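You operate a simulated robot arm through the tools that you are given. There is no shell and no other tool.

You are at the controls of a simulated robot arm. One attempt, no reset.

JOB
Set the cut-out inside unit 1's box to 180 BAR.
Fine: leave it locked off; shut and latch the door.

The check looks at the end state, three seconds after you hand in, the way a careful person would. Anything else that was tipped, shoved, dropped, spilled or broken makes it a failure.

ROBOT AND FRAMES
A 7-joint arm with a two-finger parallel gripper, fixed in place. Base frame: the origin is on the floor under the middle of its stand, x ahead of it, y to its left, z up. Readings come in mm, degrees, newtons and seconds.
With the tool pointing down near the work surface it reaches from about 280 to 700 mm from the base axis. Its first joint turns from -166.0 to 166.0 degrees. Payload 1.57 kg.
Tool frame: the origin (TCP) lies between the finger pads and is the grasp point; the fingertips stand 30 mm ahead of it; z points along the fingers, y is the line along which they close. Largest opening 80 mm; finger width 17, thickness 12; the body of the gripper, 40 by 82 mm, starts 80 mm behind the TCP.
Orientation is told as [roll, pitch, yaw] about the base's x, y, z axes, in that order, counted from this pose: with the fingers straight down and closing along the base's y, the tool's x points along the base's -x, its y along +y and its z along -z.

CONTROLS
- The arm moves only by the tool servo_tool. Its argument "steps" is a list of rows, each an object (a shift or turn left out is 0, a gripper value left out holds the last) with "xyz": the shift along the tool's x, y, z in units of 100 mm (1.0 is 100 mm), a list of three; "dr": the turn, a rotation vector about the tool's x, y, z in units of 45 degrees (1.0 is 45 degrees), a list of three; "hand": the gripper command, from -1 (shut) to 1 (fully open), values between in proportion. In form: [{"xyz": [x, y, z], "dr": [ax, ay, az], "hand": hand}, ...]. A call has 1 to 20 rows; each row is the pose to reach, as a shift and turn from the pose commanded when the call began, along the tool's axes at that moment. A call with a number of a shift or a turn outside -1 to 1 is refused whole. Each row takes 0.2 s and may step no farther than 50 mm and 8.6 degrees from the row before; otherwise, or with a gripper value out of range, the whole call is refused. Where a pose cannot be reached the arm comes as near as it can. A force on the tool above 40 N (or 10 N above the force at the start of the call, whichever is more), or a blocked arm, ends the call early, and 0.2 s more pass. Each finger travels about 72 mm/s and halts on what it meets, pressing with about 32 N; the grip force reading is that of the motor and also rises with nothing between the fingers. The clock runs only during rows and for 0.2 s after the last one: add rows that repeat a pose to give the fingers time. It gives the time, the measured TCP pose, the force on the tool (base axes), the opening and the grip force at its end, in the units of the frame above (readings bear some noise), with the torque about the TCP (base axes, N m) and any sound that the robot's microphone picked up.
- Cameras (640 x 400 px; columns grow to the right, rows downward): "scene" is fixed at [220, -648.9, 1423.1]; the picture's right is [1.00, -0.09, 0.00], its down [-0.04, -0.49, -0.87] and it looks along [0.07, 0.87, -0.49] (base axes); focal length 324 px, centre (320, 200). "wrist" rides on the gripper at [72, -7, -122] in the tool frame; the picture's right is [0.09, 1.00, 0.00], its down [-0.84, 0.08, -0.54] and it looks along [-0.54, 0.05, 0.84] (tool axes); focal length 238 px, centre (320, 200). There is no depth. A picture from a camera that has moved, and an enlarged one, comes with that camera's place and axes in the base frame and with its lens.
- get_image(camera): a new picture of that camera. No time passes.
- move_column(by): slides the trunk up (or, below 0, down) by that many mm; the arm rides with it, the base frame stays. It gives what a move gives, with no picture.
- close_up(camera, box): a new picture of the part [left, top, right, bottom] of that camera's present view, enlarged. No time passes.
- hand_in(): hands the job in; it is judged then, once.

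Nothing tells you positions but the pictures and the camera data. Unless the task says otherwise, let go and move clear before handing in.

The tools are called after ">>>" as name(argument=value, ...) on one line, values as JSON. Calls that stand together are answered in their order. servo_tool: Moves the arm, as the interface text tells. Its arguments: {"type":"object","properties":{"steps":{"type":"array","items":{"type":"object","properties":{"xyz":{"type":"array","items":{"type":"number"}},"dr":{"type":"array","items":{"type":"number"}},"hand":{"type":"number"}}}}},"required":["steps"]} The other tools are called the same way: move_column (by) moves the trunk up or down; get_image (camera) takes a picture; close_up (camera, box) takes an enlarged picture of a part of a camera's view; hand_in () hands the job in.

At the start:

```text
time: 0.0
tcp_pos: [140.8, 403.8, 1026.1]
orientation: [-0.5, 0.5, -0.1]
force: [-0.8, 1.0, 0.7]
torque: [0.02, 0.03, 0.02]
gripper_width: 79.8
gripper_force: 0.1
trunk travel left (down, up): [-225.0, 255.0]
```

scene: 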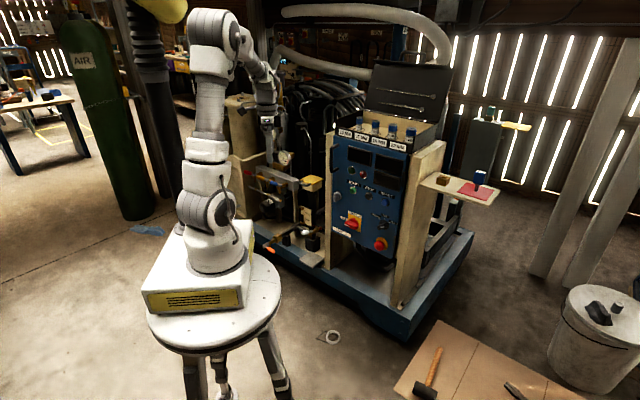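
wrist: 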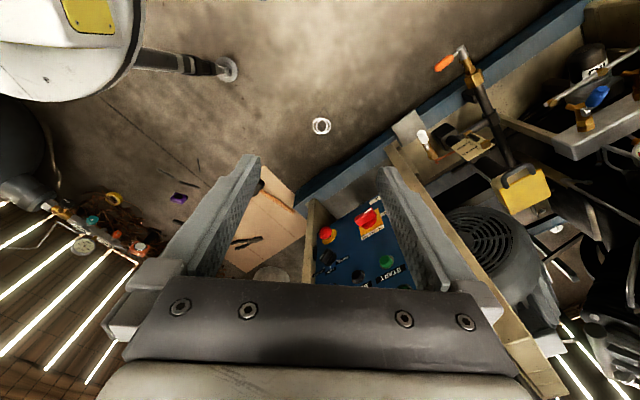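

I see the robot on a stool in front of a machine skid with a blue control panel, hoses and some boxes. I'll enlarge several parts of the scene view to find unit 1's box and its cut-out.

>>> close_up(camera="scene", box=[320, 100, 440, 260])

>>> close_up(camera="scene", box=[220, 80, 340, 260])

>>> close_up(camera="scene", box=[340, 40, 540, 200])

>>> close_up(camera="wrist", box=[400, 0, 640, 200])

```text
2.50 times, centred on (380, 180) of scene
camera zoom: at [220.0, -648.9, 1423.1], right [1.0, -0.09, 0.0], down [-0.04, -0.49, -0.87], along [0.07, 0.87, -0.49], focal length 811 px, centre (170, 250)
```

zoom: 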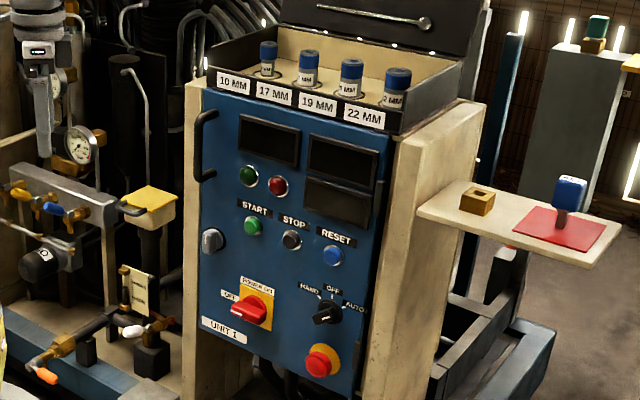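

```text
2.22 times, centred on (280, 170) of scene
camera zoom: at [220.0, -648.9, 1423.1], right [1.0, -0.09, 0.0], down [-0.04, -0.49, -0.87], along [0.07, 0.87, -0.49], focal length 721 px, centre (409, 267)
```

zoom: 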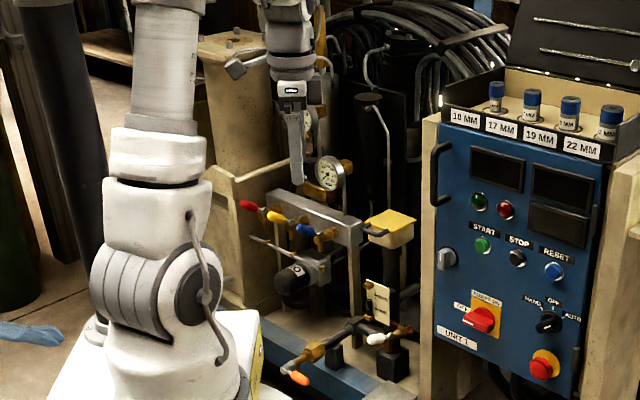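

```text
2.50 times, centred on (440, 120) of scene
camera zoom: at [220.0, -648.9, 1423.1], right [1.0, -0.09, 0.0], down [-0.04, -0.49, -0.87], along [0.07, 0.87, -0.49], focal length 811 px, centre (20, 400)
```

zoom: 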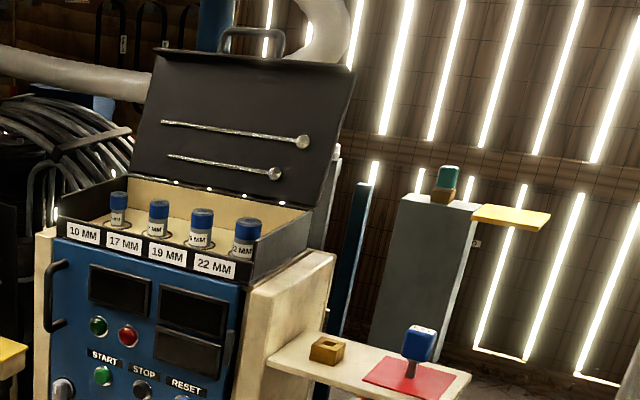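

```text
2.00 times, centred on (520, 100) of wrist
camera zoom: at [70.8, 395.9, 1148.3], right [-0.09, 1.0, -0.01], down [0.84, 0.08, 0.54], along [0.53, 0.04, -0.84], focal length 477 px, centre (-80, 400)
```

zoom: 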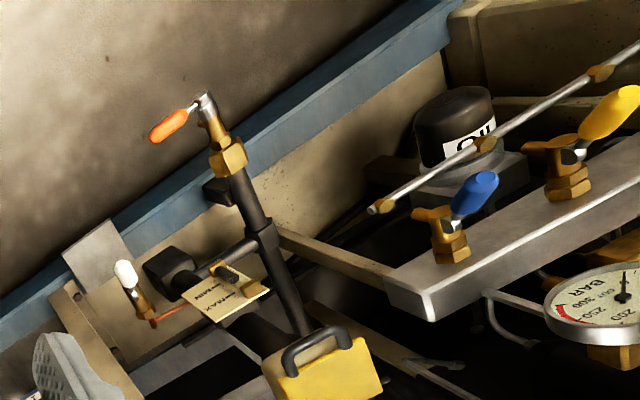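

The blue "UNIT 1" panel looks like a door facing the robot at about 45°, with a red isolator switch, a grey latch knob and a handle. I'll zoom in on its parts and on the items on the shelf.

>>> close_up(camera="scene", box=[325, 200, 395, 250])

>>> close_up(camera="scene", box=[330, 140, 410, 200])

>>> close_up(camera="scene", box=[425, 160, 505, 210])

>>> close_up(camera="scene", box=[465, 95, 545, 145])

>>> close_up(camera="scene", box=[130, 260, 260, 350])

>>> close_up(camera="wrist", box=[300, 170, 420, 290])

```text
8.00 times, centred on (360, 225) of scene
camera zoom: at [220.0, -648.9, 1423.1], right [1.0, -0.09, 0.0], down [-0.04, -0.49, -0.87], along [0.07, 0.87, -0.49], focal length 2594 px, centre (0, 0)
```

zoom: 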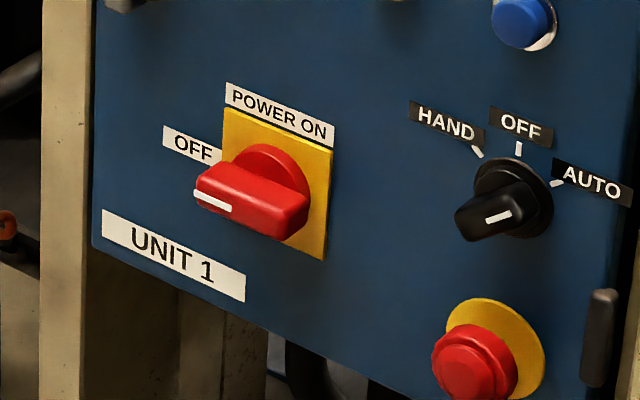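

```text
6.67 times, centred on (370, 170) of scene
camera zoom: at [220.0, -648.9, 1423.1], right [1.0, -0.09, 0.0], down [-0.04, -0.49, -0.87], along [0.07, 0.87, -0.49], focal length 2162 px, centre (-13, 400)
```

zoom: 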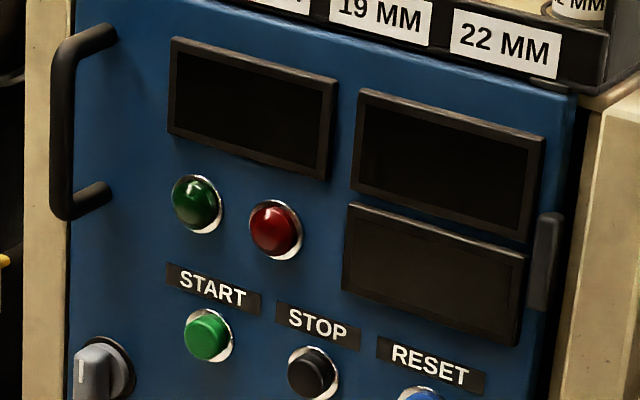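

```text
8.00 times, centred on (465, 185) of scene
camera zoom: at [220.0, -648.9, 1423.1], right [1.0, -0.09, 0.0], down [-0.04, -0.49, -0.87], along [0.07, 0.87, -0.49], focal length 2594 px, centre (-840, 320)
```

zoom: 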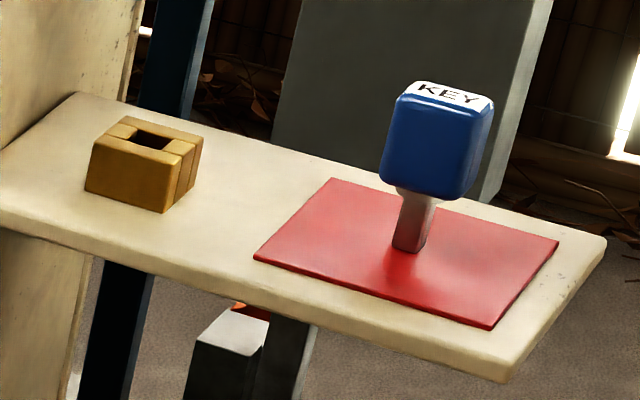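

```text
8.00 times, centred on (505, 120) of scene
camera zoom: at [220.0, -648.9, 1423.1], right [1.0, -0.09, 0.0], down [-0.04, -0.49, -0.87], along [0.07, 0.87, -0.49], focal length 2594 px, centre (-1160, 840)
```

zoom: 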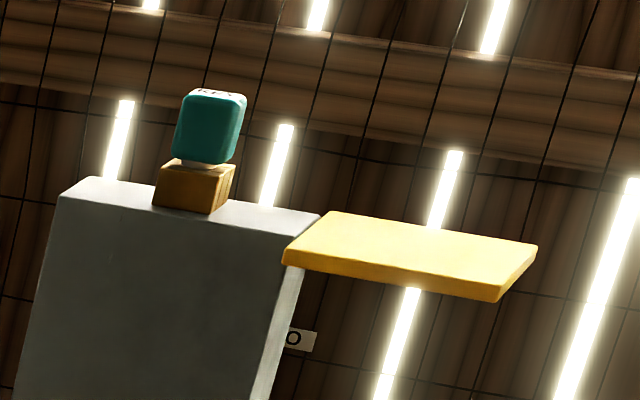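

```text
4.44 times, centred on (195, 305) of scene
camera zoom: at [220.0, -648.9, 1423.1], right [1.0, -0.09, 0.0], down [-0.04, -0.49, -0.87], along [0.07, 0.87, -0.49], focal length 1441 px, centre (876, -267)
```

zoom: 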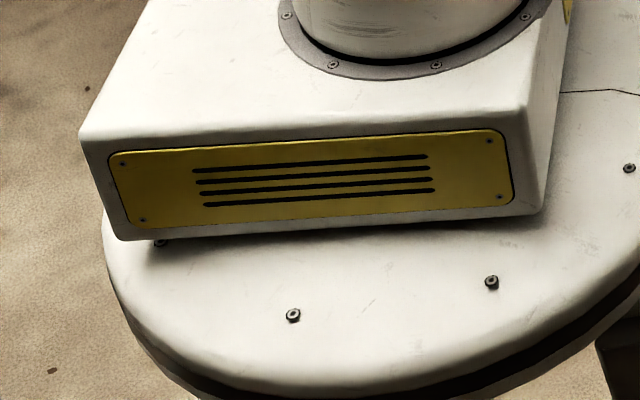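

```text
3.33 times, centred on (360, 230) of wrist
camera zoom: at [70.8, 395.9, 1148.3], right [-0.09, 1.0, -0.01], down [0.84, 0.08, 0.54], along [0.53, 0.04, -0.84], focal length 794 px, centre (187, 100)
```

zoom: 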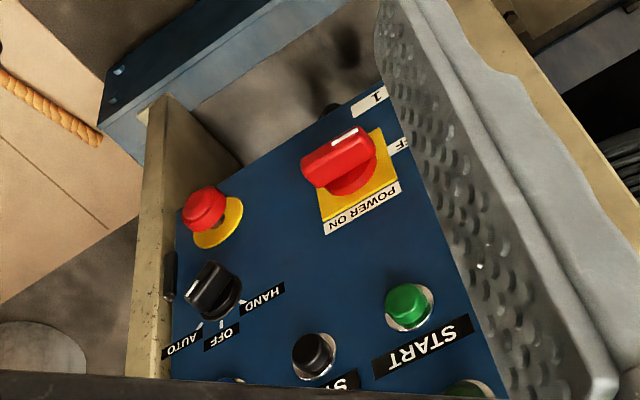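

The isolator on the UNIT 1 door points to OFF, the grey latch is on the left edge and the hinges are on the right. A blue key stands on a side shelf. I'll bring the arm out in front of the panel and turn it to face the door for a proper look.

>>> servo_tool(steps=[{"xyz": [-0.12, -0.1, 0], "dr": [0, 0, -0.125], "hand": 0.0}, {"xyz": [-0.25, -0.2, 0], "dr": [0, 0, -0.25]}, {"xyz": [-0.37, -0.3, 0], "dr": [0, 0, -0.375]}, {"xyz": [-0.5, -0.4, 0], "dr": [0, 0, -0.5]}, {"xyz": [-0.62, -0.5, 0], "dr": [0, 0, -0.625]}, {"xyz": [-0.75, -0.6, 0], "dr": [0, 0, -0.75]}, {"xyz": [-0.87, -0.7, 0], "dr": [0, 0, -0.875]}, {"xyz": [-1.0, -0.8, 0], "dr": [0, 0, -1.0]}])

```text
time: 1.8
tcp_pos: [241.1, 322.5, 1026.6]
orientation: [-0.2, 0.7, 45.1]
force: [-0.5, 0.1, 0.2]
torque: [-0.03, 0.01, 0.03]
gripper_width: 40.1
gripper_force: 0.0
trunk travel left (down, up): [-225.0, 255.0]
```

The arm moved as commanded. Next I'll pitch the tool up toward the door in two stages.

>>> servo_tool(steps=[{"xyz": [-0.1, 0, 0], "dr": [0, -0.125, 0]}, {"xyz": [-0.2, 0, 0], "dr": [0, -0.25, 0]}, {"xyz": [-0.3, 0, 0], "dr": [0, -0.375, 0]}, {"xyz": [-0.4, 0, 0], "dr": [0, -0.5, 0]}, {"xyz": [-0.5, 0, 0], "dr": [0, -0.625, 0]}, {"xyz": [-0.6, 0, 0], "dr": [0, -0.75, 0]}, {"xyz": [-0.7, 0, 0], "dr": [0, -0.875, 0]}, {"xyz": [-0.8, 0, 0], "dr": [0, -1.0, 0]}])

>>> servo_tool(steps=[{"dr": [0, -0.125, 0]}, {"dr": [0, -0.25, 0]}, {"dr": [0, -0.375, 0]}, {"dr": [0, -0.5, 0]}, {"dr": [0, -0.625, 0]}, {"dr": [0, -0.75, 0]}, {"dr": [0, -0.875, 0]}, {"dr": [0, -1.0, 0]}])

>>> get_image(camera="wrist")

>>> get_image(camera="scene")

```text
time: 3.6
tcp_pos: [295.6, 376.4, 1026.4]
orientation: [-0.4, -43.2, 45.1]
force: [0.1, -0.1, 0.1]
torque: [0.0, -0.03, 0.03]
gripper_width: 39.9
gripper_force: 0.0
trunk travel left (down, up): [-225.0, 255.0]
```

```text
time: 5.4
tcp_pos: [305.0, 394.1, 1025.0]
orientation: [-13.8, -89.5, 58.6]
force: [-0.4, -0.3, 0.7]
torque: [-0.01, 0.0, 0.01]
gripper_width: 40.1
gripper_force: 0.2
out of reach, approached as far as the arm can: row 1, 6, 7, 8
trunk travel left (down, up): [-225.0, 255.0]
```

```text
taken
camera wrist: at [223.8, 300.8, 953.4], right [-0.7, 0.7, -0.09], down [-0.43, -0.32, 0.84], along [0.56, 0.63, 0.53], focal length 238 px, centre (320, 200)
```

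wrist: 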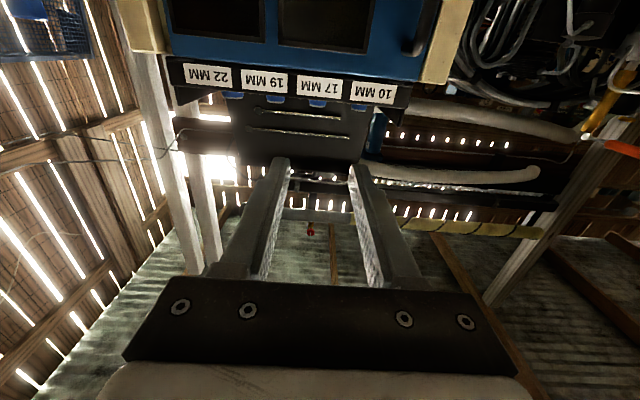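

```text
taken
```

scene: 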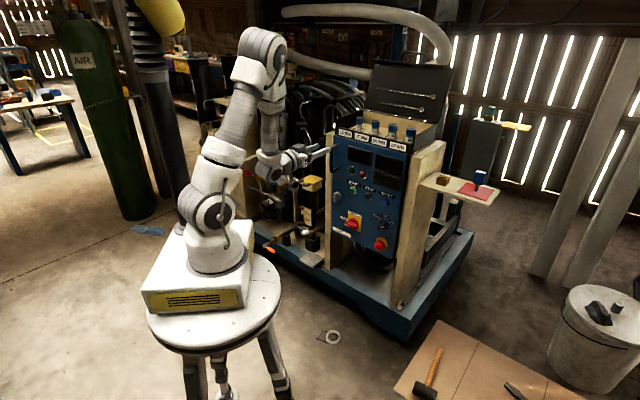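

The tool now faces the panel but the camera looks upward over it. I'll lower the trunk so the panel comes into the wrist view.

>>> move_column(by=-220)

>>> get_image(camera="wrist")

>>> get_image(camera="scene")

```text
time: 7.7
tcp_pos: [303.6, 394.3, 804.4]
orientation: [-13.4, -89.4, 58.4]
force: [-1.1, 0.3, 0.4]
torque: [-0.01, 0.0, 0.0]
gripper_width: 40.1
gripper_force: 0.1
trunk travel left (down, up): [-5.0, 475.0]
```

```text
taken
camera wrist: at [223.9, 300.9, 733.6], right [-0.7, 0.7, -0.1], down [-0.43, -0.32, 0.84], along [0.56, 0.63, 0.53], focal length 238 px, centre (320, 200)
```

wrist: 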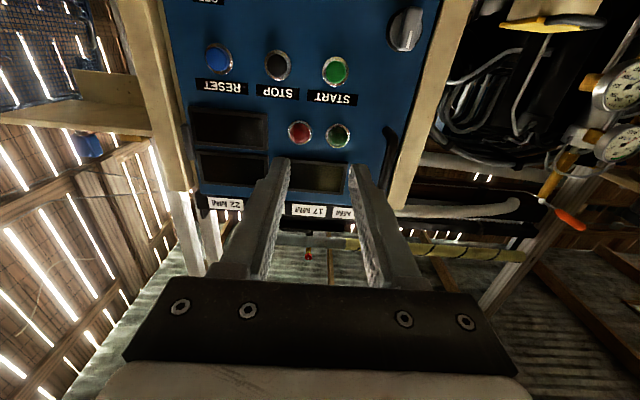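

```text
taken
```

scene: 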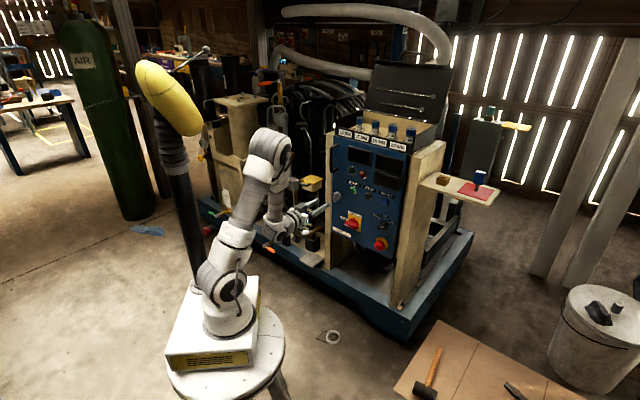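

The whole door is in view now, upside down because the camera is under the gripper. I'll zoom in on the latch knob, the handle and the edges.

>>> close_up(camera="wrist", box=[360, 0, 460, 70])

>>> close_up(camera="wrist", box=[160, 0, 480, 220])

>>> close_up(camera="scene", box=[322, 180, 352, 210])

>>> close_up(camera="scene", box=[320, 130, 400, 210])

```text
5.71 times, centred on (410, 35) of wrist
camera zoom: at [223.9, 300.9, 733.6], right [-0.7, 0.7, -0.1], down [-0.43, -0.32, 0.84], along [0.56, 0.63, 0.53], focal length 1362 px, centre (-194, 1143)
```

zoom: 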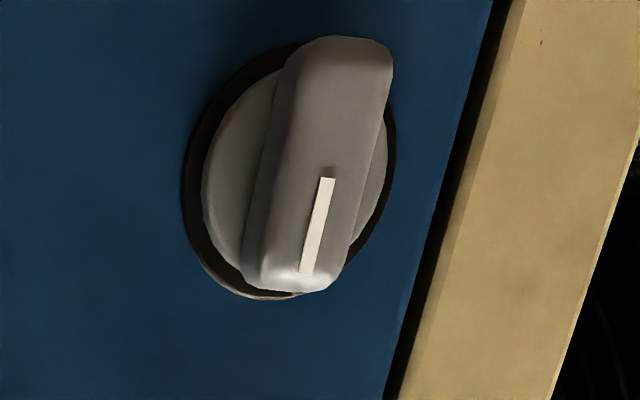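

```text
1.82 times, centred on (320, 110) of wrist
camera zoom: at [223.9, 300.9, 733.6], right [-0.7, 0.7, -0.1], down [-0.43, -0.32, 0.84], along [0.56, 0.63, 0.53], focal length 433 px, centre (320, 364)
```

zoom: 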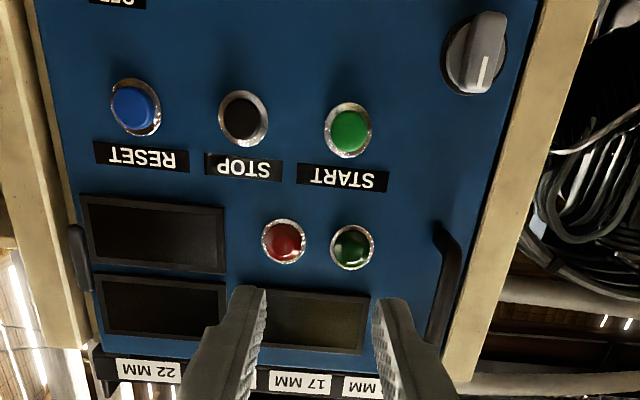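

```text
13.33 times, centred on (337, 195) of scene
camera zoom: at [220.0, -648.9, 1423.1], right [1.0, -0.09, 0.0], down [-0.04, -0.49, -0.87], along [0.07, 0.87, -0.49], focal length 4324 px, centre (93, 267)
```

zoom: 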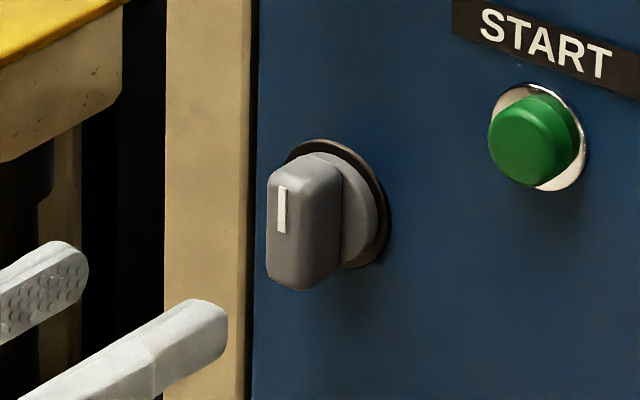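

```text
5.00 times, centred on (360, 170) of scene
camera zoom: at [220.0, -648.9, 1423.1], right [1.0, -0.09, 0.0], down [-0.04, -0.49, -0.87], along [0.07, 0.87, -0.49], focal length 1622 px, centre (120, 350)
```

zoom: 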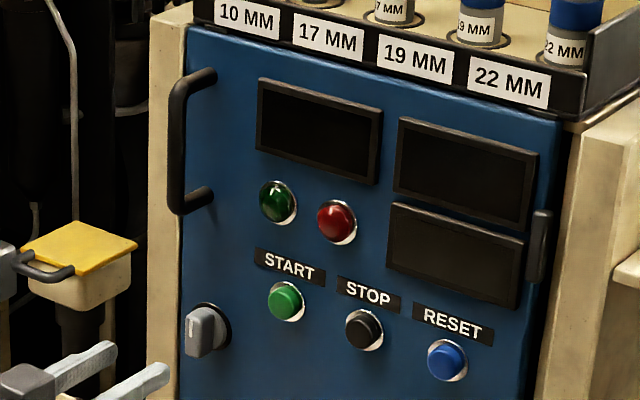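

The latch is a knob whose grip bar stands vertical with the mark up, at about (412, 635, 708), and the door face is about 742 mm out along its normal. I'll bring the gripper in front of the latch at a safe standoff.

>>> servo_tool(steps=[{"xyz": [0.08, 0.08, 0.12], "hand": -0.1}, {"xyz": [0.16, 0.16, 0.25]}, {"xyz": [0.24, 0.24, 0.37]}, {"xyz": [0.32, 0.32, 0.5]}, {"xyz": [0.4, 0.4, 0.62]}, {"xyz": [0.48, 0.46, 0.75]}])

>>> get_image(camera="wrist")

```text
time: 9.1
tcp_pos: [323.9, 478.7, 755.5]
orientation: [-15.3, -89.3, 60.2]
force: [0.2, 0.3, 0.0]
torque: [0.03, 0.0, -0.03]
gripper_width: 36.0
gripper_force: 0.1
trunk travel left (down, up): [-5.0, 475.0]
```

```text
taken
camera wrist: at [243.7, 386.0, 684.5], right [-0.7, 0.7, -0.1], down [-0.43, -0.32, 0.84], along [0.56, 0.63, 0.53], focal length 238 px, centre (320, 200)
```

wrist: 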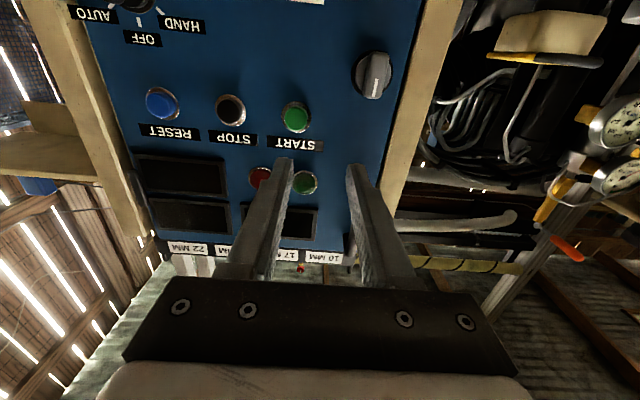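

The camera estimates agree: the knob axis is at about t = -148 on the panel and z = 704. I'll finish the approach to 90 mm in front of the door.

>>> servo_tool(steps=[{"xyz": [0.1, 0.1, 0.14]}, {"xyz": [0.2, 0.2, 0.28]}, {"xyz": [0.3, 0.3, 0.42]}, {"xyz": [0.4, 0.4, 0.57]}, {"xyz": [0.5, 0.46, 0.71]}, {"xyz": [0.515, 0.459, 0.857]}])

>>> get_image(camera="wrist")

>>> get_image(camera="scene")

```text
time: 10.5
tcp_pos: [352.5, 570.8, 703.9]
orientation: [-11.9, -89.3, 56.6]
force: [0.5, -0.6, -0.4]
torque: [0.01, 0.01, -0.01]
gripper_width: 36.1
gripper_force: 0.1
trunk travel left (down, up): [-5.0, 475.0]
```

```text
taken
camera wrist: at [270.9, 477.9, 632.1], right [-0.7, 0.7, -0.09], down [-0.43, -0.32, 0.84], along [0.56, 0.63, 0.53], focal length 238 px, centre (320, 200)
```

wrist: 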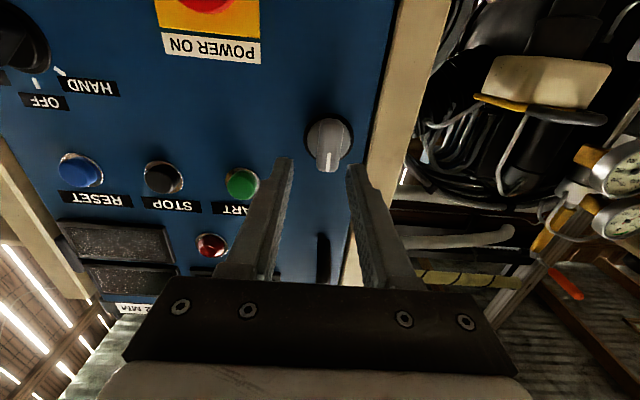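

```text
taken
```

scene: 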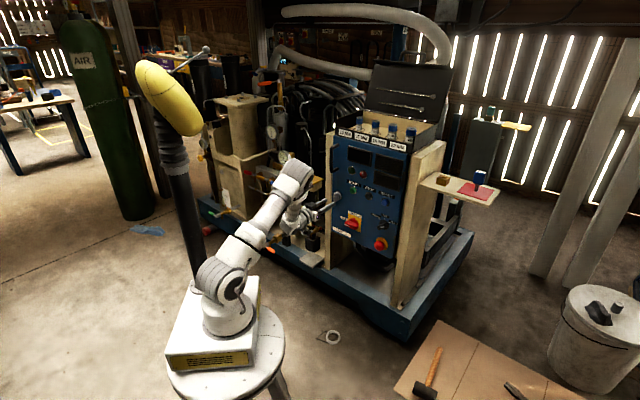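

The gripper is squared up in front of the knob. I'll zoom in to check the alignment before moving on to grip it.

>>> close_up(camera="wrist", box=[270, 100, 390, 190])

>>> close_up(camera="scene", box=[300, 170, 360, 220])

```text
4.44 times, centred on (330, 145) of wrist
camera zoom: at [270.9, 477.9, 632.1], right [-0.7, 0.7, -0.09], down [-0.43, -0.32, 0.84], along [0.56, 0.63, 0.53], focal length 1059 px, centre (276, 444)
```

zoom: 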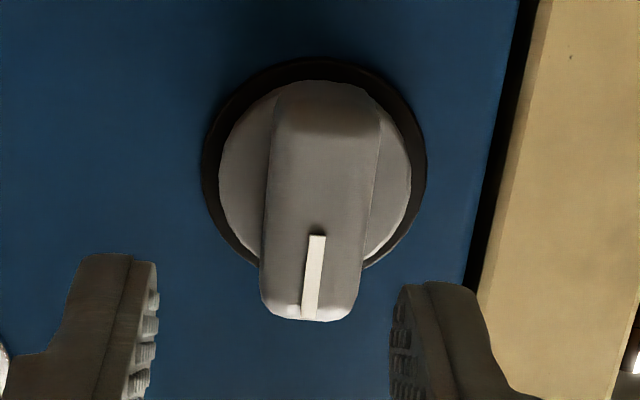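

```text
8.00 times, centred on (330, 195) of scene
camera zoom: at [220.0, -648.9, 1423.1], right [1.0, -0.09, 0.0], down [-0.04, -0.49, -0.87], along [0.07, 0.87, -0.49], focal length 2594 px, centre (240, 240)
```

zoom: 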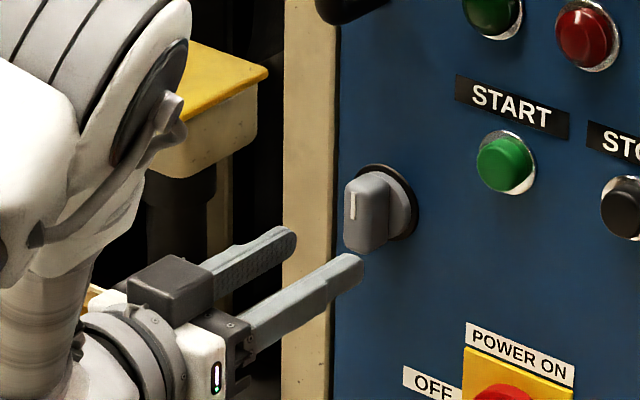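

The knob is about 5 mm further left and 6 mm lower than the tool axis. I'll correct that, move the fingertips in over the bar and check before gripping.

>>> servo_tool(steps=[{"xyz": [0.06, 0.05, 0.0]}, {"xyz": [0.06, 0.05, 0.1]}, {"xyz": [0.06, 0.05, 0.2]}, {"xyz": [0.06, 0.05, 0.3]}, {"xyz": [0.06, 0.05, 0.4]}])

>>> close_up(camera="wrist", box=[250, 80, 410, 200])

>>> close_up(camera="scene", box=[310, 175, 360, 215])

```text
time: 11.7
tcp_pos: [377.4, 602.3, 695.9]
orientation: [-15.1, -89.3, 60.1]
force: [0.4, 0.4, 0.3]
torque: [0.03, -0.02, -0.02]
gripper_width: 36.1
gripper_force: 0.0
trunk travel left (down, up): [-5.0, 475.0]
```

```text
3.33 times, centred on (330, 140) of wrist
camera zoom: at [296.4, 509.3, 626.1], right [-0.7, 0.7, -0.1], down [-0.43, -0.32, 0.84], along [0.56, 0.63, 0.53], focal length 794 px, centre (287, 400)
```

zoom: 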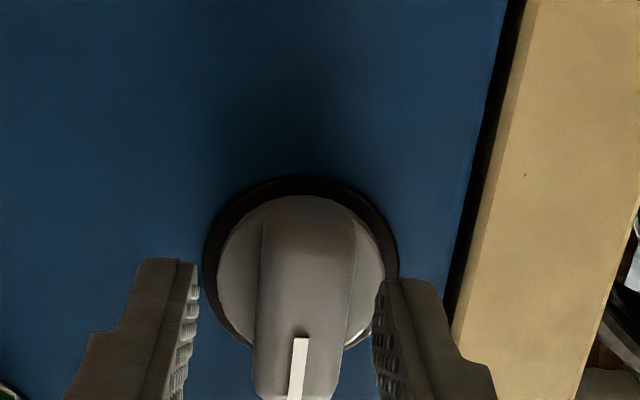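

```text
10.00 times, centred on (335, 195) of scene
camera zoom: at [220.0, -648.9, 1423.1], right [1.0, -0.09, 0.0], down [-0.04, -0.49, -0.87], along [0.07, 0.87, -0.49], focal length 3243 px, centre (170, 250)
```

zoom: 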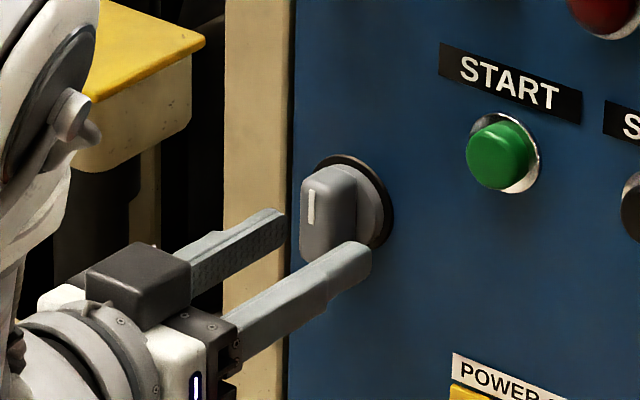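

The fingertips have only just reached the bar: the door face is nearer 755 mm out and the knob about 6 mm higher than I had it. I'll correct and move in further.

>>> servo_tool(steps=[{"xyz": [-0.065, 0.03, 0.0]}, {"xyz": [-0.065, 0.03, 0.07]}, {"xyz": [-0.065, 0.03, 0.14]}])

>>> close_up(camera="wrist", box=[250, 100, 410, 220])

>>> close_up(camera="scene", box=[310, 175, 360, 215])

```text
time: 12.5
tcp_pos: [385.6, 613.9, 703.2]
orientation: [-13.5, -89.3, 58.4]
force: [0.5, -0.1, 0.1]
torque: [-0.04, -0.01, 0.01]
gripper_width: 36.0
gripper_force: 0.1
trunk travel left (down, up): [-5.0, 475.0]
```

```text
3.33 times, centred on (330, 160) of wrist
camera zoom: at [304.8, 520.9, 631.7], right [-0.7, 0.7, -0.1], down [-0.43, -0.32, 0.84], along [0.56, 0.63, 0.53], focal length 794 px, centre (287, 333)
```

zoom: 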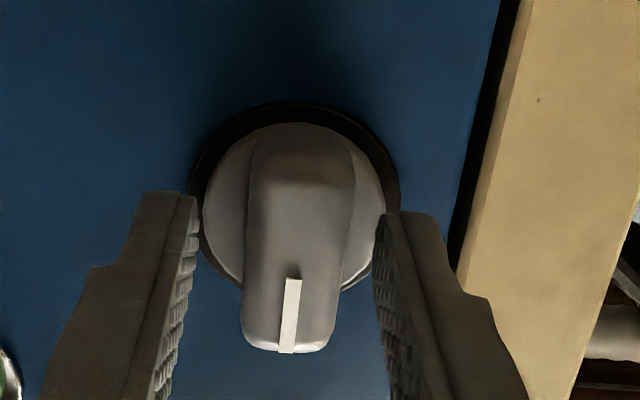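

```text
10.00 times, centred on (335, 195) of scene
camera zoom: at [220.0, -648.9, 1423.1], right [1.0, -0.09, 0.0], down [-0.04, -0.49, -0.87], along [0.07, 0.87, -0.49], focal length 3243 px, centre (170, 250)
```

zoom: 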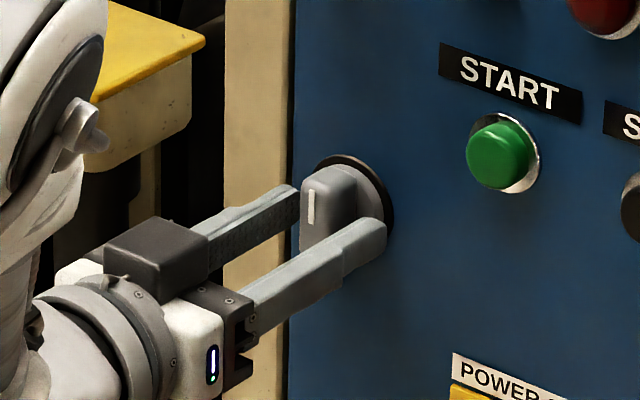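

The fingers straddle the bar and are centred on it. Closing on the knob now.

>>> servo_tool(steps=[{"hand": -0.5}, {"hand": -1}, {"hand": -1}, {"hand": -1}])

>>> close_up(camera="wrist", box=[250, 100, 410, 220])

```text
time: 13.5
tcp_pos: [384.5, 614.4, 702.8]
orientation: [-12.5, -89.3, 57.5]
force: [-6.2, 6.7, -0.4]
torque: [0.15, 0.13, 0.3]
gripper_width: 19.9
gripper_force: 33.6
trunk travel left (down, up): [-5.0, 475.0]
```

```text
3.33 times, centred on (330, 160) of wrist
camera zoom: at [303.6, 521.5, 631.7], right [-0.71, 0.7, -0.09], down [-0.43, -0.32, 0.84], along [0.56, 0.64, 0.53], focal length 794 px, centre (287, 333)
```

zoom: 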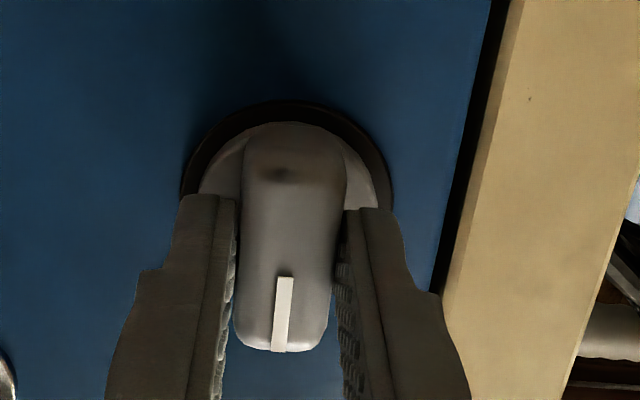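

The grip holds at 20 mm, with a light 9 N side load that I'll relieve. I'll test the turn with a small counter-clockwise rotation and read the torque.

>>> servo_tool(steps=[{"xyz": [0, 0.015, 0], "dr": [0, 0, -0.08]}, {"xyz": [0, 0.015, 0], "dr": [0, 0, -0.16]}, {"xyz": [0, 0.015, 0], "dr": [0, 0, -0.24]}])

>>> close_up(camera="scene", box=[310, 175, 360, 215])

>>> close_up(camera="wrist", box=[250, 100, 410, 220])

```text
time: 14.3
tcp_pos: [383.7, 615.9, 703.7]
orientation: [-86.4, -79.1, 131.3]
force: [-8.0, -5.6, 1.9]
torque: [0.96, 0.66, 0.38]
gripper_width: 23.1
gripper_force: 35.4
trunk travel left (down, up): [-5.0, 475.0]
```

```text
10.00 times, centred on (335, 195) of scene
camera zoom: at [220.0, -648.9, 1423.1], right [1.0, -0.09, 0.0], down [-0.04, -0.49, -0.87], along [0.07, 0.87, -0.49], focal length 3243 px, centre (170, 250)
```

zoom: 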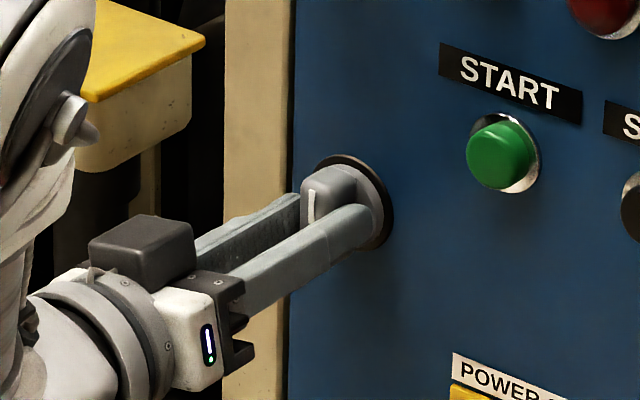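

```text
3.33 times, centred on (330, 160) of wrist
camera zoom: at [313.1, 512.9, 635.0], right [-0.68, 0.68, -0.28], down [-0.54, -0.21, 0.81], along [0.49, 0.71, 0.51], focal length 794 px, centre (287, 333)
```

zoom: 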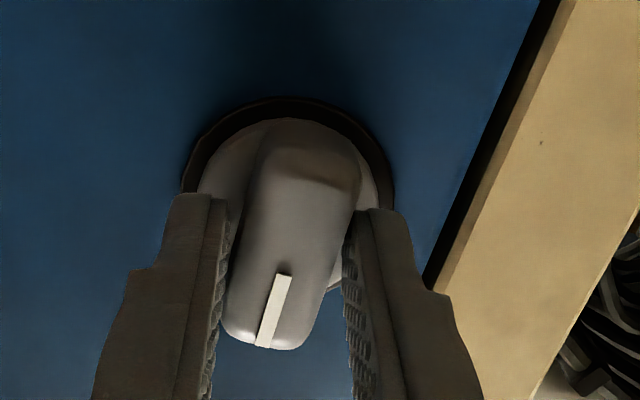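

The knob didn't turn counter-clockwise: torque rose to 1.15 N·m and the fingers were pried open. I'll go back and test clockwise.

>>> servo_tool(steps=[{"dr": [0, 0, 0.08]}, {"dr": [0, 0, 0.16]}, {"dr": [0, 0, 0.24]}, {"dr": [0, 0, 0.24]}])

>>> servo_tool(steps=[{"dr": [0, 0, 0.08]}, {"dr": [0, 0, 0.16]}, {"dr": [0, 0, 0.24]}])

>>> close_up(camera="scene", box=[310, 175, 360, 215])

>>> close_up(camera="wrist", box=[250, 100, 410, 220])

```text
time: 15.3
tcp_pos: [384.9, 615.6, 703.3]
orientation: [-11.1, -89.2, 56.0]
force: [-7.3, -7.2, -1.1]
torque: [-0.09, 0.34, 0.42]
gripper_width: 19.9
gripper_force: 34.2
trunk travel left (down, up): [-5.0, 475.0]
```

```text
time: 16.1
tcp_pos: [384.3, 615.7, 701.9]
orientation: [86.3, -79.3, -41.5]
force: [-7.7, -11.7, 1.6]
torque: [-0.51, 0.48, 0.4]
gripper_width: 19.7
gripper_force: 33.4
trunk travel left (down, up): [-5.0, 475.0]
```

```text
10.00 times, centred on (335, 195) of scene
camera zoom: at [220.0, -648.9, 1423.1], right [1.0, -0.09, 0.0], down [-0.04, -0.49, -0.87], along [0.07, 0.87, -0.49], focal length 3243 px, centre (170, 250)
```

zoom: 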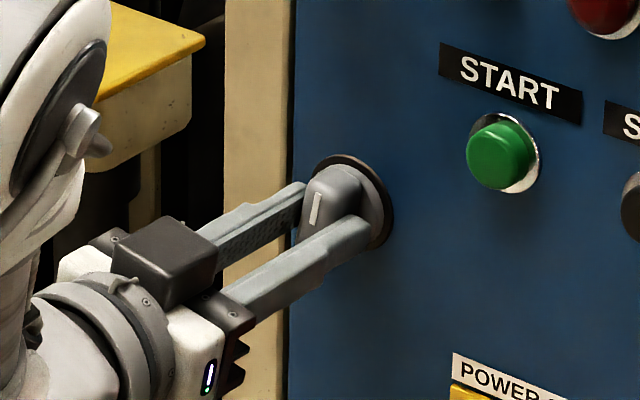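

```text
3.33 times, centred on (330, 160) of wrist
camera zoom: at [294.4, 532.4, 631.8], right [-0.7, 0.71, 0.09], down [-0.32, -0.43, 0.84], along [0.64, 0.56, 0.53], focal length 794 px, centre (287, 333)
```

zoom: 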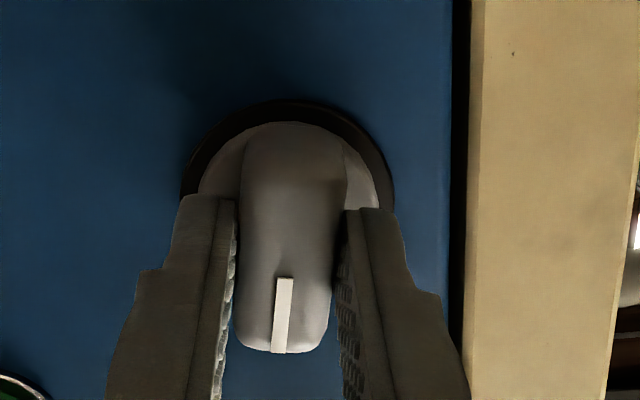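

The knob turns freely clockwise. I'll carry on turning toward a quarter turn.

>>> servo_tool(steps=[{"xyz": [0, 0, -0.01], "dr": [0, 0, 0.14]}, {"xyz": [0, 0, -0.01], "dr": [0, 0, 0.28]}, {"xyz": [0, 0, -0.01], "dr": [0, 0, 0.42]}, {"xyz": [0, 0, -0.01], "dr": [0, 0, 0.56]}, {"xyz": [0, 0, -0.01], "dr": [0, 0, 0.7]}, {"xyz": [0, 0, -0.01], "dr": [0, 0, 0.8]}])

>>> close_up(camera="scene", box=[310, 175, 360, 215])

>>> get_image(camera="wrist")

```text
time: 16.9
tcp_pos: [384.9, 615.0, 703.4]
orientation: [85.5, -63.8, -43.2]
force: [2.0, -3.2, -1.7]
torque: [0.26, -0.33, 0.47]
gripper_width: 20.4
gripper_force: 34.4
out of reach, approached as far as the arm can: row 2, 3
trunk travel left (down, up): [-5.0, 475.0]
stopped in row 3: the force on the tool passed its limit at 48 N (the readings are from after the stop); the commanded pose is now the measured one
```

```text
10.00 times, centred on (335, 195) of scene
camera zoom: at [220.0, -648.9, 1423.1], right [1.0, -0.09, 0.0], down [-0.04, -0.49, -0.87], along [0.07, 0.87, -0.49], focal length 3243 px, centre (170, 250)
```

zoom: 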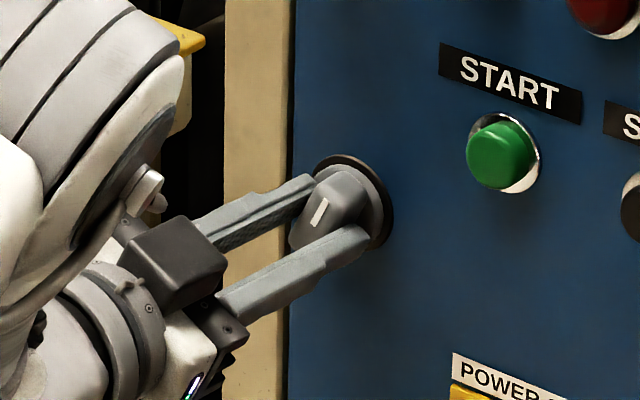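

```text
taken
camera wrist: at [277.6, 549.4, 639.4], right [-0.63, 0.69, 0.36], down [-0.17, -0.57, 0.8], along [0.76, 0.44, 0.48], focal length 238 px, centre (320, 200)
```

wrist: 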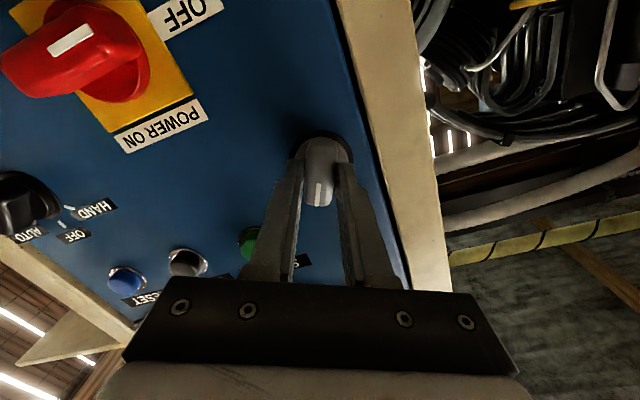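

The knob has turned about 26° clockwise, then the arm ran into a reach limit. I'll look at the arm's configuration before going on.

>>> close_up(camera="scene", box=[150, 130, 410, 300])

>>> get_image(camera="scene")

```text
2.35 times, centred on (280, 215) of scene
camera zoom: at [220.0, -648.9, 1423.1], right [1.0, -0.09, 0.0], down [-0.04, -0.49, -0.87], along [0.07, 0.87, -0.49], focal length 763 px, centre (414, 165)
```

zoom: 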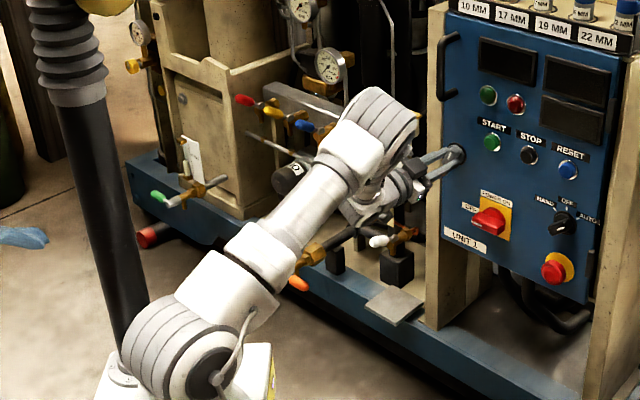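

```text
taken
```

scene: 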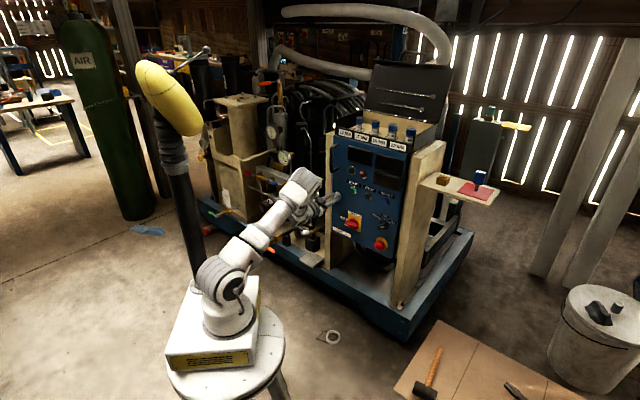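

Turning about the tool axis is limited by the last joint, so this roll runs out of travel here. I'll let go, back straight off, roll the hand 180° the other way and regrip with plenty of range.

>>> servo_tool(steps=[{"hand": 0.0}, {"hand": 0.0}, {"xyz": [0, 0, -0.15]}, {"xyz": [0, 0, -0.3]}, {"xyz": [0, 0, -0.5]}, {"xyz": [0, 0, -0.7]}])

>>> servo_tool(steps=[{"dr": [0, 0, -0.166]}, {"dr": [0, 0, -0.333]}, {"dr": [0, 0, -0.5]}, {"dr": [0, 0, -0.666]}, {"dr": [0, 0, -0.833]}, {"dr": [0, 0, -1.0]}])

>>> servo_tool(steps=[{"dr": [0, 0, -0.166]}, {"dr": [0, 0, -0.333]}, {"dr": [0, 0, -0.5]}, {"dr": [0, 0, -0.666]}, {"dr": [0, 0, -0.833]}, {"dr": [0, 0, -1.0]}])

```text
time: 18.3
tcp_pos: [333.7, 569.3, 705.9]
orientation: [85.8, -63.8, -43.3]
force: [0.3, -0.6, 0.1]
torque: [0.0, 0.05, 0.0]
gripper_width: 39.9
gripper_force: 0.0
trunk travel left (down, up): [-5.0, 475.0]
```

```text
time: 19.7
tcp_pos: [332.7, 568.3, 706.8]
orientation: [-84.1, -70.9, 127.3]
force: [0.5, 0.4, -0.4]
torque: [-0.02, 0.0, -0.02]
gripper_width: 40.2
gripper_force: 0.0
trunk travel left (down, up): [-5.0, 475.0]
```

```text
time: 21.1
tcp_pos: [332.8, 568.5, 707.0]
orientation: [-87.9, -26.0, 131.9]
force: [0.3, 0.9, 0.3]
torque: [-0.02, 0.0, -0.01]
gripper_width: 40.2
gripper_force: 0.1
trunk travel left (down, up): [-5.0, 475.0]
```

The hand rolls freely this way. I'll do the remaining 90°.

>>> servo_tool(steps=[{"dr": [0, 0, -0.166]}, {"dr": [0, 0, -0.333]}, {"dr": [0, 0, -0.5]}, {"dr": [0, 0, -0.666]}, {"dr": [0, 0, -0.833]}, {"dr": [0, 0, -1.0]}])

>>> servo_tool(steps=[{"dr": [0, 0, -0.166]}, {"dr": [0, 0, -0.333]}, {"dr": [0, 0, -0.5]}, {"dr": [0, 0, -0.666]}, {"dr": [0, 0, -0.833]}, {"dr": [0, 0, -1.0]}])

>>> get_image(camera="wrist")

>>> get_image(camera="scene")

```text
time: 22.5
tcp_pos: [334.7, 569.3, 706.1]
orientation: [-87.9, 18.9, 133.6]
force: [0.5, -0.5, -0.1]
torque: [0.02, 0.02, -0.03]
gripper_width: 40.1
gripper_force: 0.1
trunk travel left (down, up): [-5.0, 475.0]
```

```text
time: 23.9
tcp_pos: [332.5, 569.5, 706.5]
orientation: [-85.7, 64.0, 136.9]
force: [-0.3, 1.5, 0.3]
torque: [0.02, 0.03, -0.03]
gripper_width: 40.1
gripper_force: 0.1
trunk travel left (down, up): [-5.0, 475.0]
```

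```text
taken
camera wrist: at [263.8, 468.2, 777.3], right [0.63, -0.69, -0.35], down [-0.62, -0.17, -0.77], along [0.47, 0.7, -0.53], focal length 238 px, centre (320, 200)
```

wrist: 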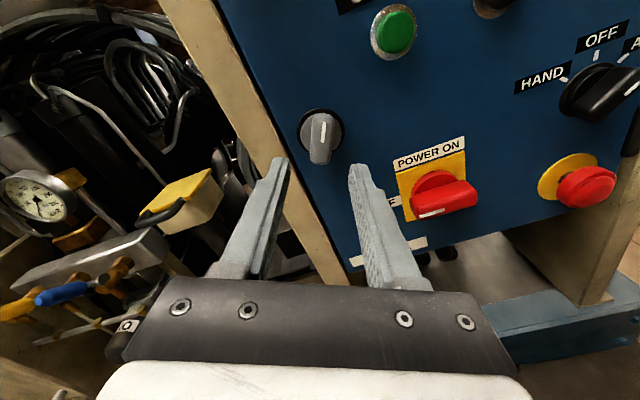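

```text
taken
```

scene: 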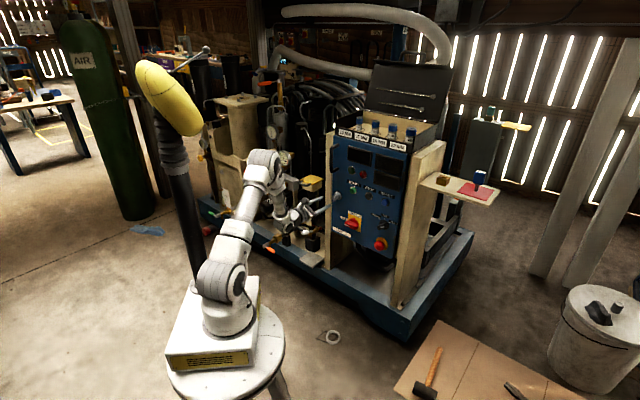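

Now the camera is on top and the picture is upright, with the hand roll matching the knob's 26° tilt. I'll zoom in on the knob to line up accurately.

>>> close_up(camera="wrist", box=[260, 90, 400, 190])

>>> close_up(camera="wrist", box=[320, 60, 640, 290])

```text
4.00 times, centred on (330, 140) of wrist
camera zoom: at [263.8, 468.2, 777.3], right [0.63, -0.69, -0.35], down [-0.62, -0.17, -0.77], along [0.47, 0.7, -0.53], focal length 953 px, centre (280, 440)
```

zoom: 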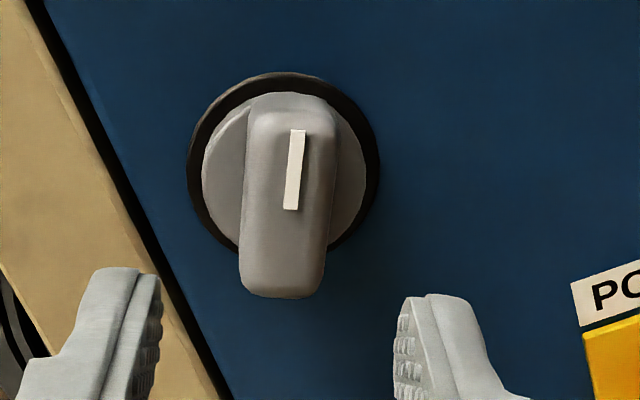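

```text
1.74 times, centred on (480, 175) of wrist
camera zoom: at [263.8, 468.2, 777.3], right [0.63, -0.69, -0.35], down [-0.62, -0.17, -0.77], along [0.47, 0.7, -0.53], focal length 414 px, centre (42, 244)
```

zoom: 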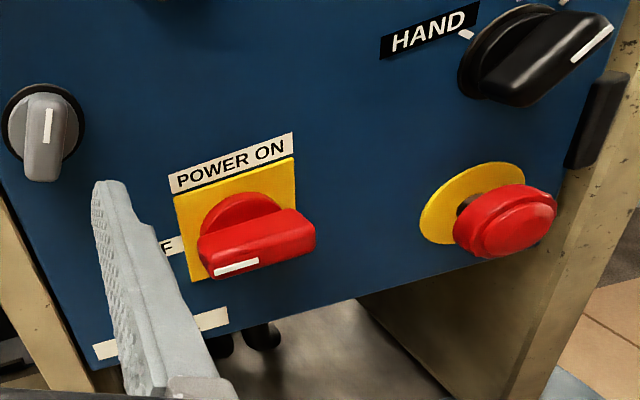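

The latch axis comes out at (419, 647, 703), matching the earlier fix. I'll square the tool to the door, line up on that axis, then move in over the bar.

>>> servo_tool(steps=[{"xyz": [0.005, 0.035, 0.08], "dr": [0.035, 0.006, 0]}, {"xyz": [0.005, 0.071, 0.16], "dr": [0.071, 0.012, 0]}, {"xyz": [0.005, 0.071, 0.259], "dr": [0.071, 0.012, 0]}, {"xyz": [0.005, 0.071, 0.259], "dr": [0.071, 0.012, 0]}])

>>> close_up(camera="wrist", box=[250, 90, 410, 210])

```text
time: 24.9
tcp_pos: [355.7, 583.0, 702.3]
orientation: [-90.0, 63.8, 135.6]
force: [0.5, -0.3, 1.0]
torque: [-0.02, 0.04, -0.01]
gripper_width: 39.9
gripper_force: 0.0
trunk travel left (down, up): [-5.0, 475.0]
```

```text
3.33 times, centred on (330, 150) of wrist
camera zoom: at [290.5, 475.6, 769.6], right [0.67, -0.65, -0.36], down [-0.59, -0.18, -0.78], along [0.45, 0.74, -0.51], focal length 794 px, centre (287, 367)
```

zoom: 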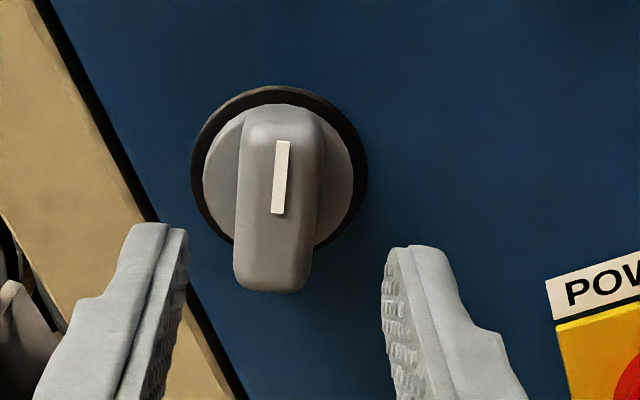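

Aligned to within about 2 mm. Moving in over the bar and closing.

>>> servo_tool(steps=[{"xyz": [0, -0.022, 0.12]}, {"xyz": [0, -0.022, 0.24]}, {"xyz": [0, -0.022, 0.36]}, {"xyz": [0, -0.022, 0.45]}, {"xyz": [0, -0.022, 0.45], "hand": -0.5}, {"xyz": [0, -0.022, 0.45], "hand": -1}, {"xyz": [0, -0.022, 0.45], "hand": -1}, {"xyz": [0, -0.022, 0.45], "hand": -1}])

>>> close_up(camera="wrist", box=[250, 90, 410, 210])

```text
time: 26.7
tcp_pos: [385.9, 615.8, 703.3]
orientation: [-90.0, 63.8, 135.5]
force: [-0.4, 1.4, 1.6]
torque: [-0.32, 0.29, -0.36]
gripper_width: 19.9
gripper_force: 33.6
trunk travel left (down, up): [-5.0, 475.0]
```

```text
3.33 times, centred on (330, 150) of wrist
camera zoom: at [320.6, 509.4, 770.2], right [0.67, -0.65, -0.36], down [-0.59, -0.18, -0.78], along [0.45, 0.74, -0.51], focal length 794 px, centre (287, 367)
```

zoom: 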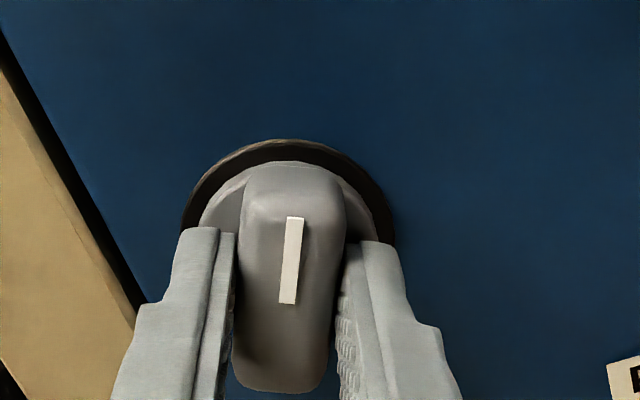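

Firmly gripped with almost no side load. Continuing clockwise.

>>> servo_tool(steps=[{"dr": [0, 0, 0.12]}, {"dr": [0, 0, 0.24]}, {"dr": [0, 0, 0.36]}, {"dr": [0, 0, 0.48]}, {"dr": [0, 0, 0.6]}, {"dr": [0, 0, 0.72]}])

>>> close_up(camera="scene", box=[310, 175, 360, 215])

```text
time: 28.1
tcp_pos: [386.1, 615.6, 703.2]
orientation: [-89.9, 31.3, 135.6]
force: [-2.8, -1.4, -0.7]
torque: [0.08, -0.1, -0.73]
gripper_width: 19.5
gripper_force: 33.9
trunk travel left (down, up): [-5.0, 475.0]
```

```text
10.00 times, centred on (335, 195) of scene
camera zoom: at [220.0, -648.9, 1423.1], right [1.0, -0.09, 0.0], down [-0.04, -0.49, -0.87], along [0.07, 0.87, -0.49], focal length 3243 px, centre (170, 250)
```

zoom: 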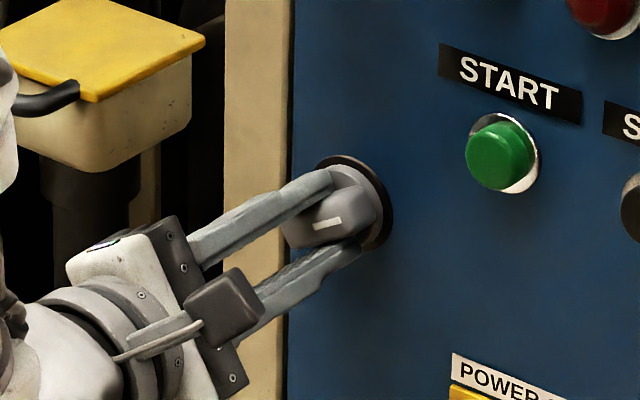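

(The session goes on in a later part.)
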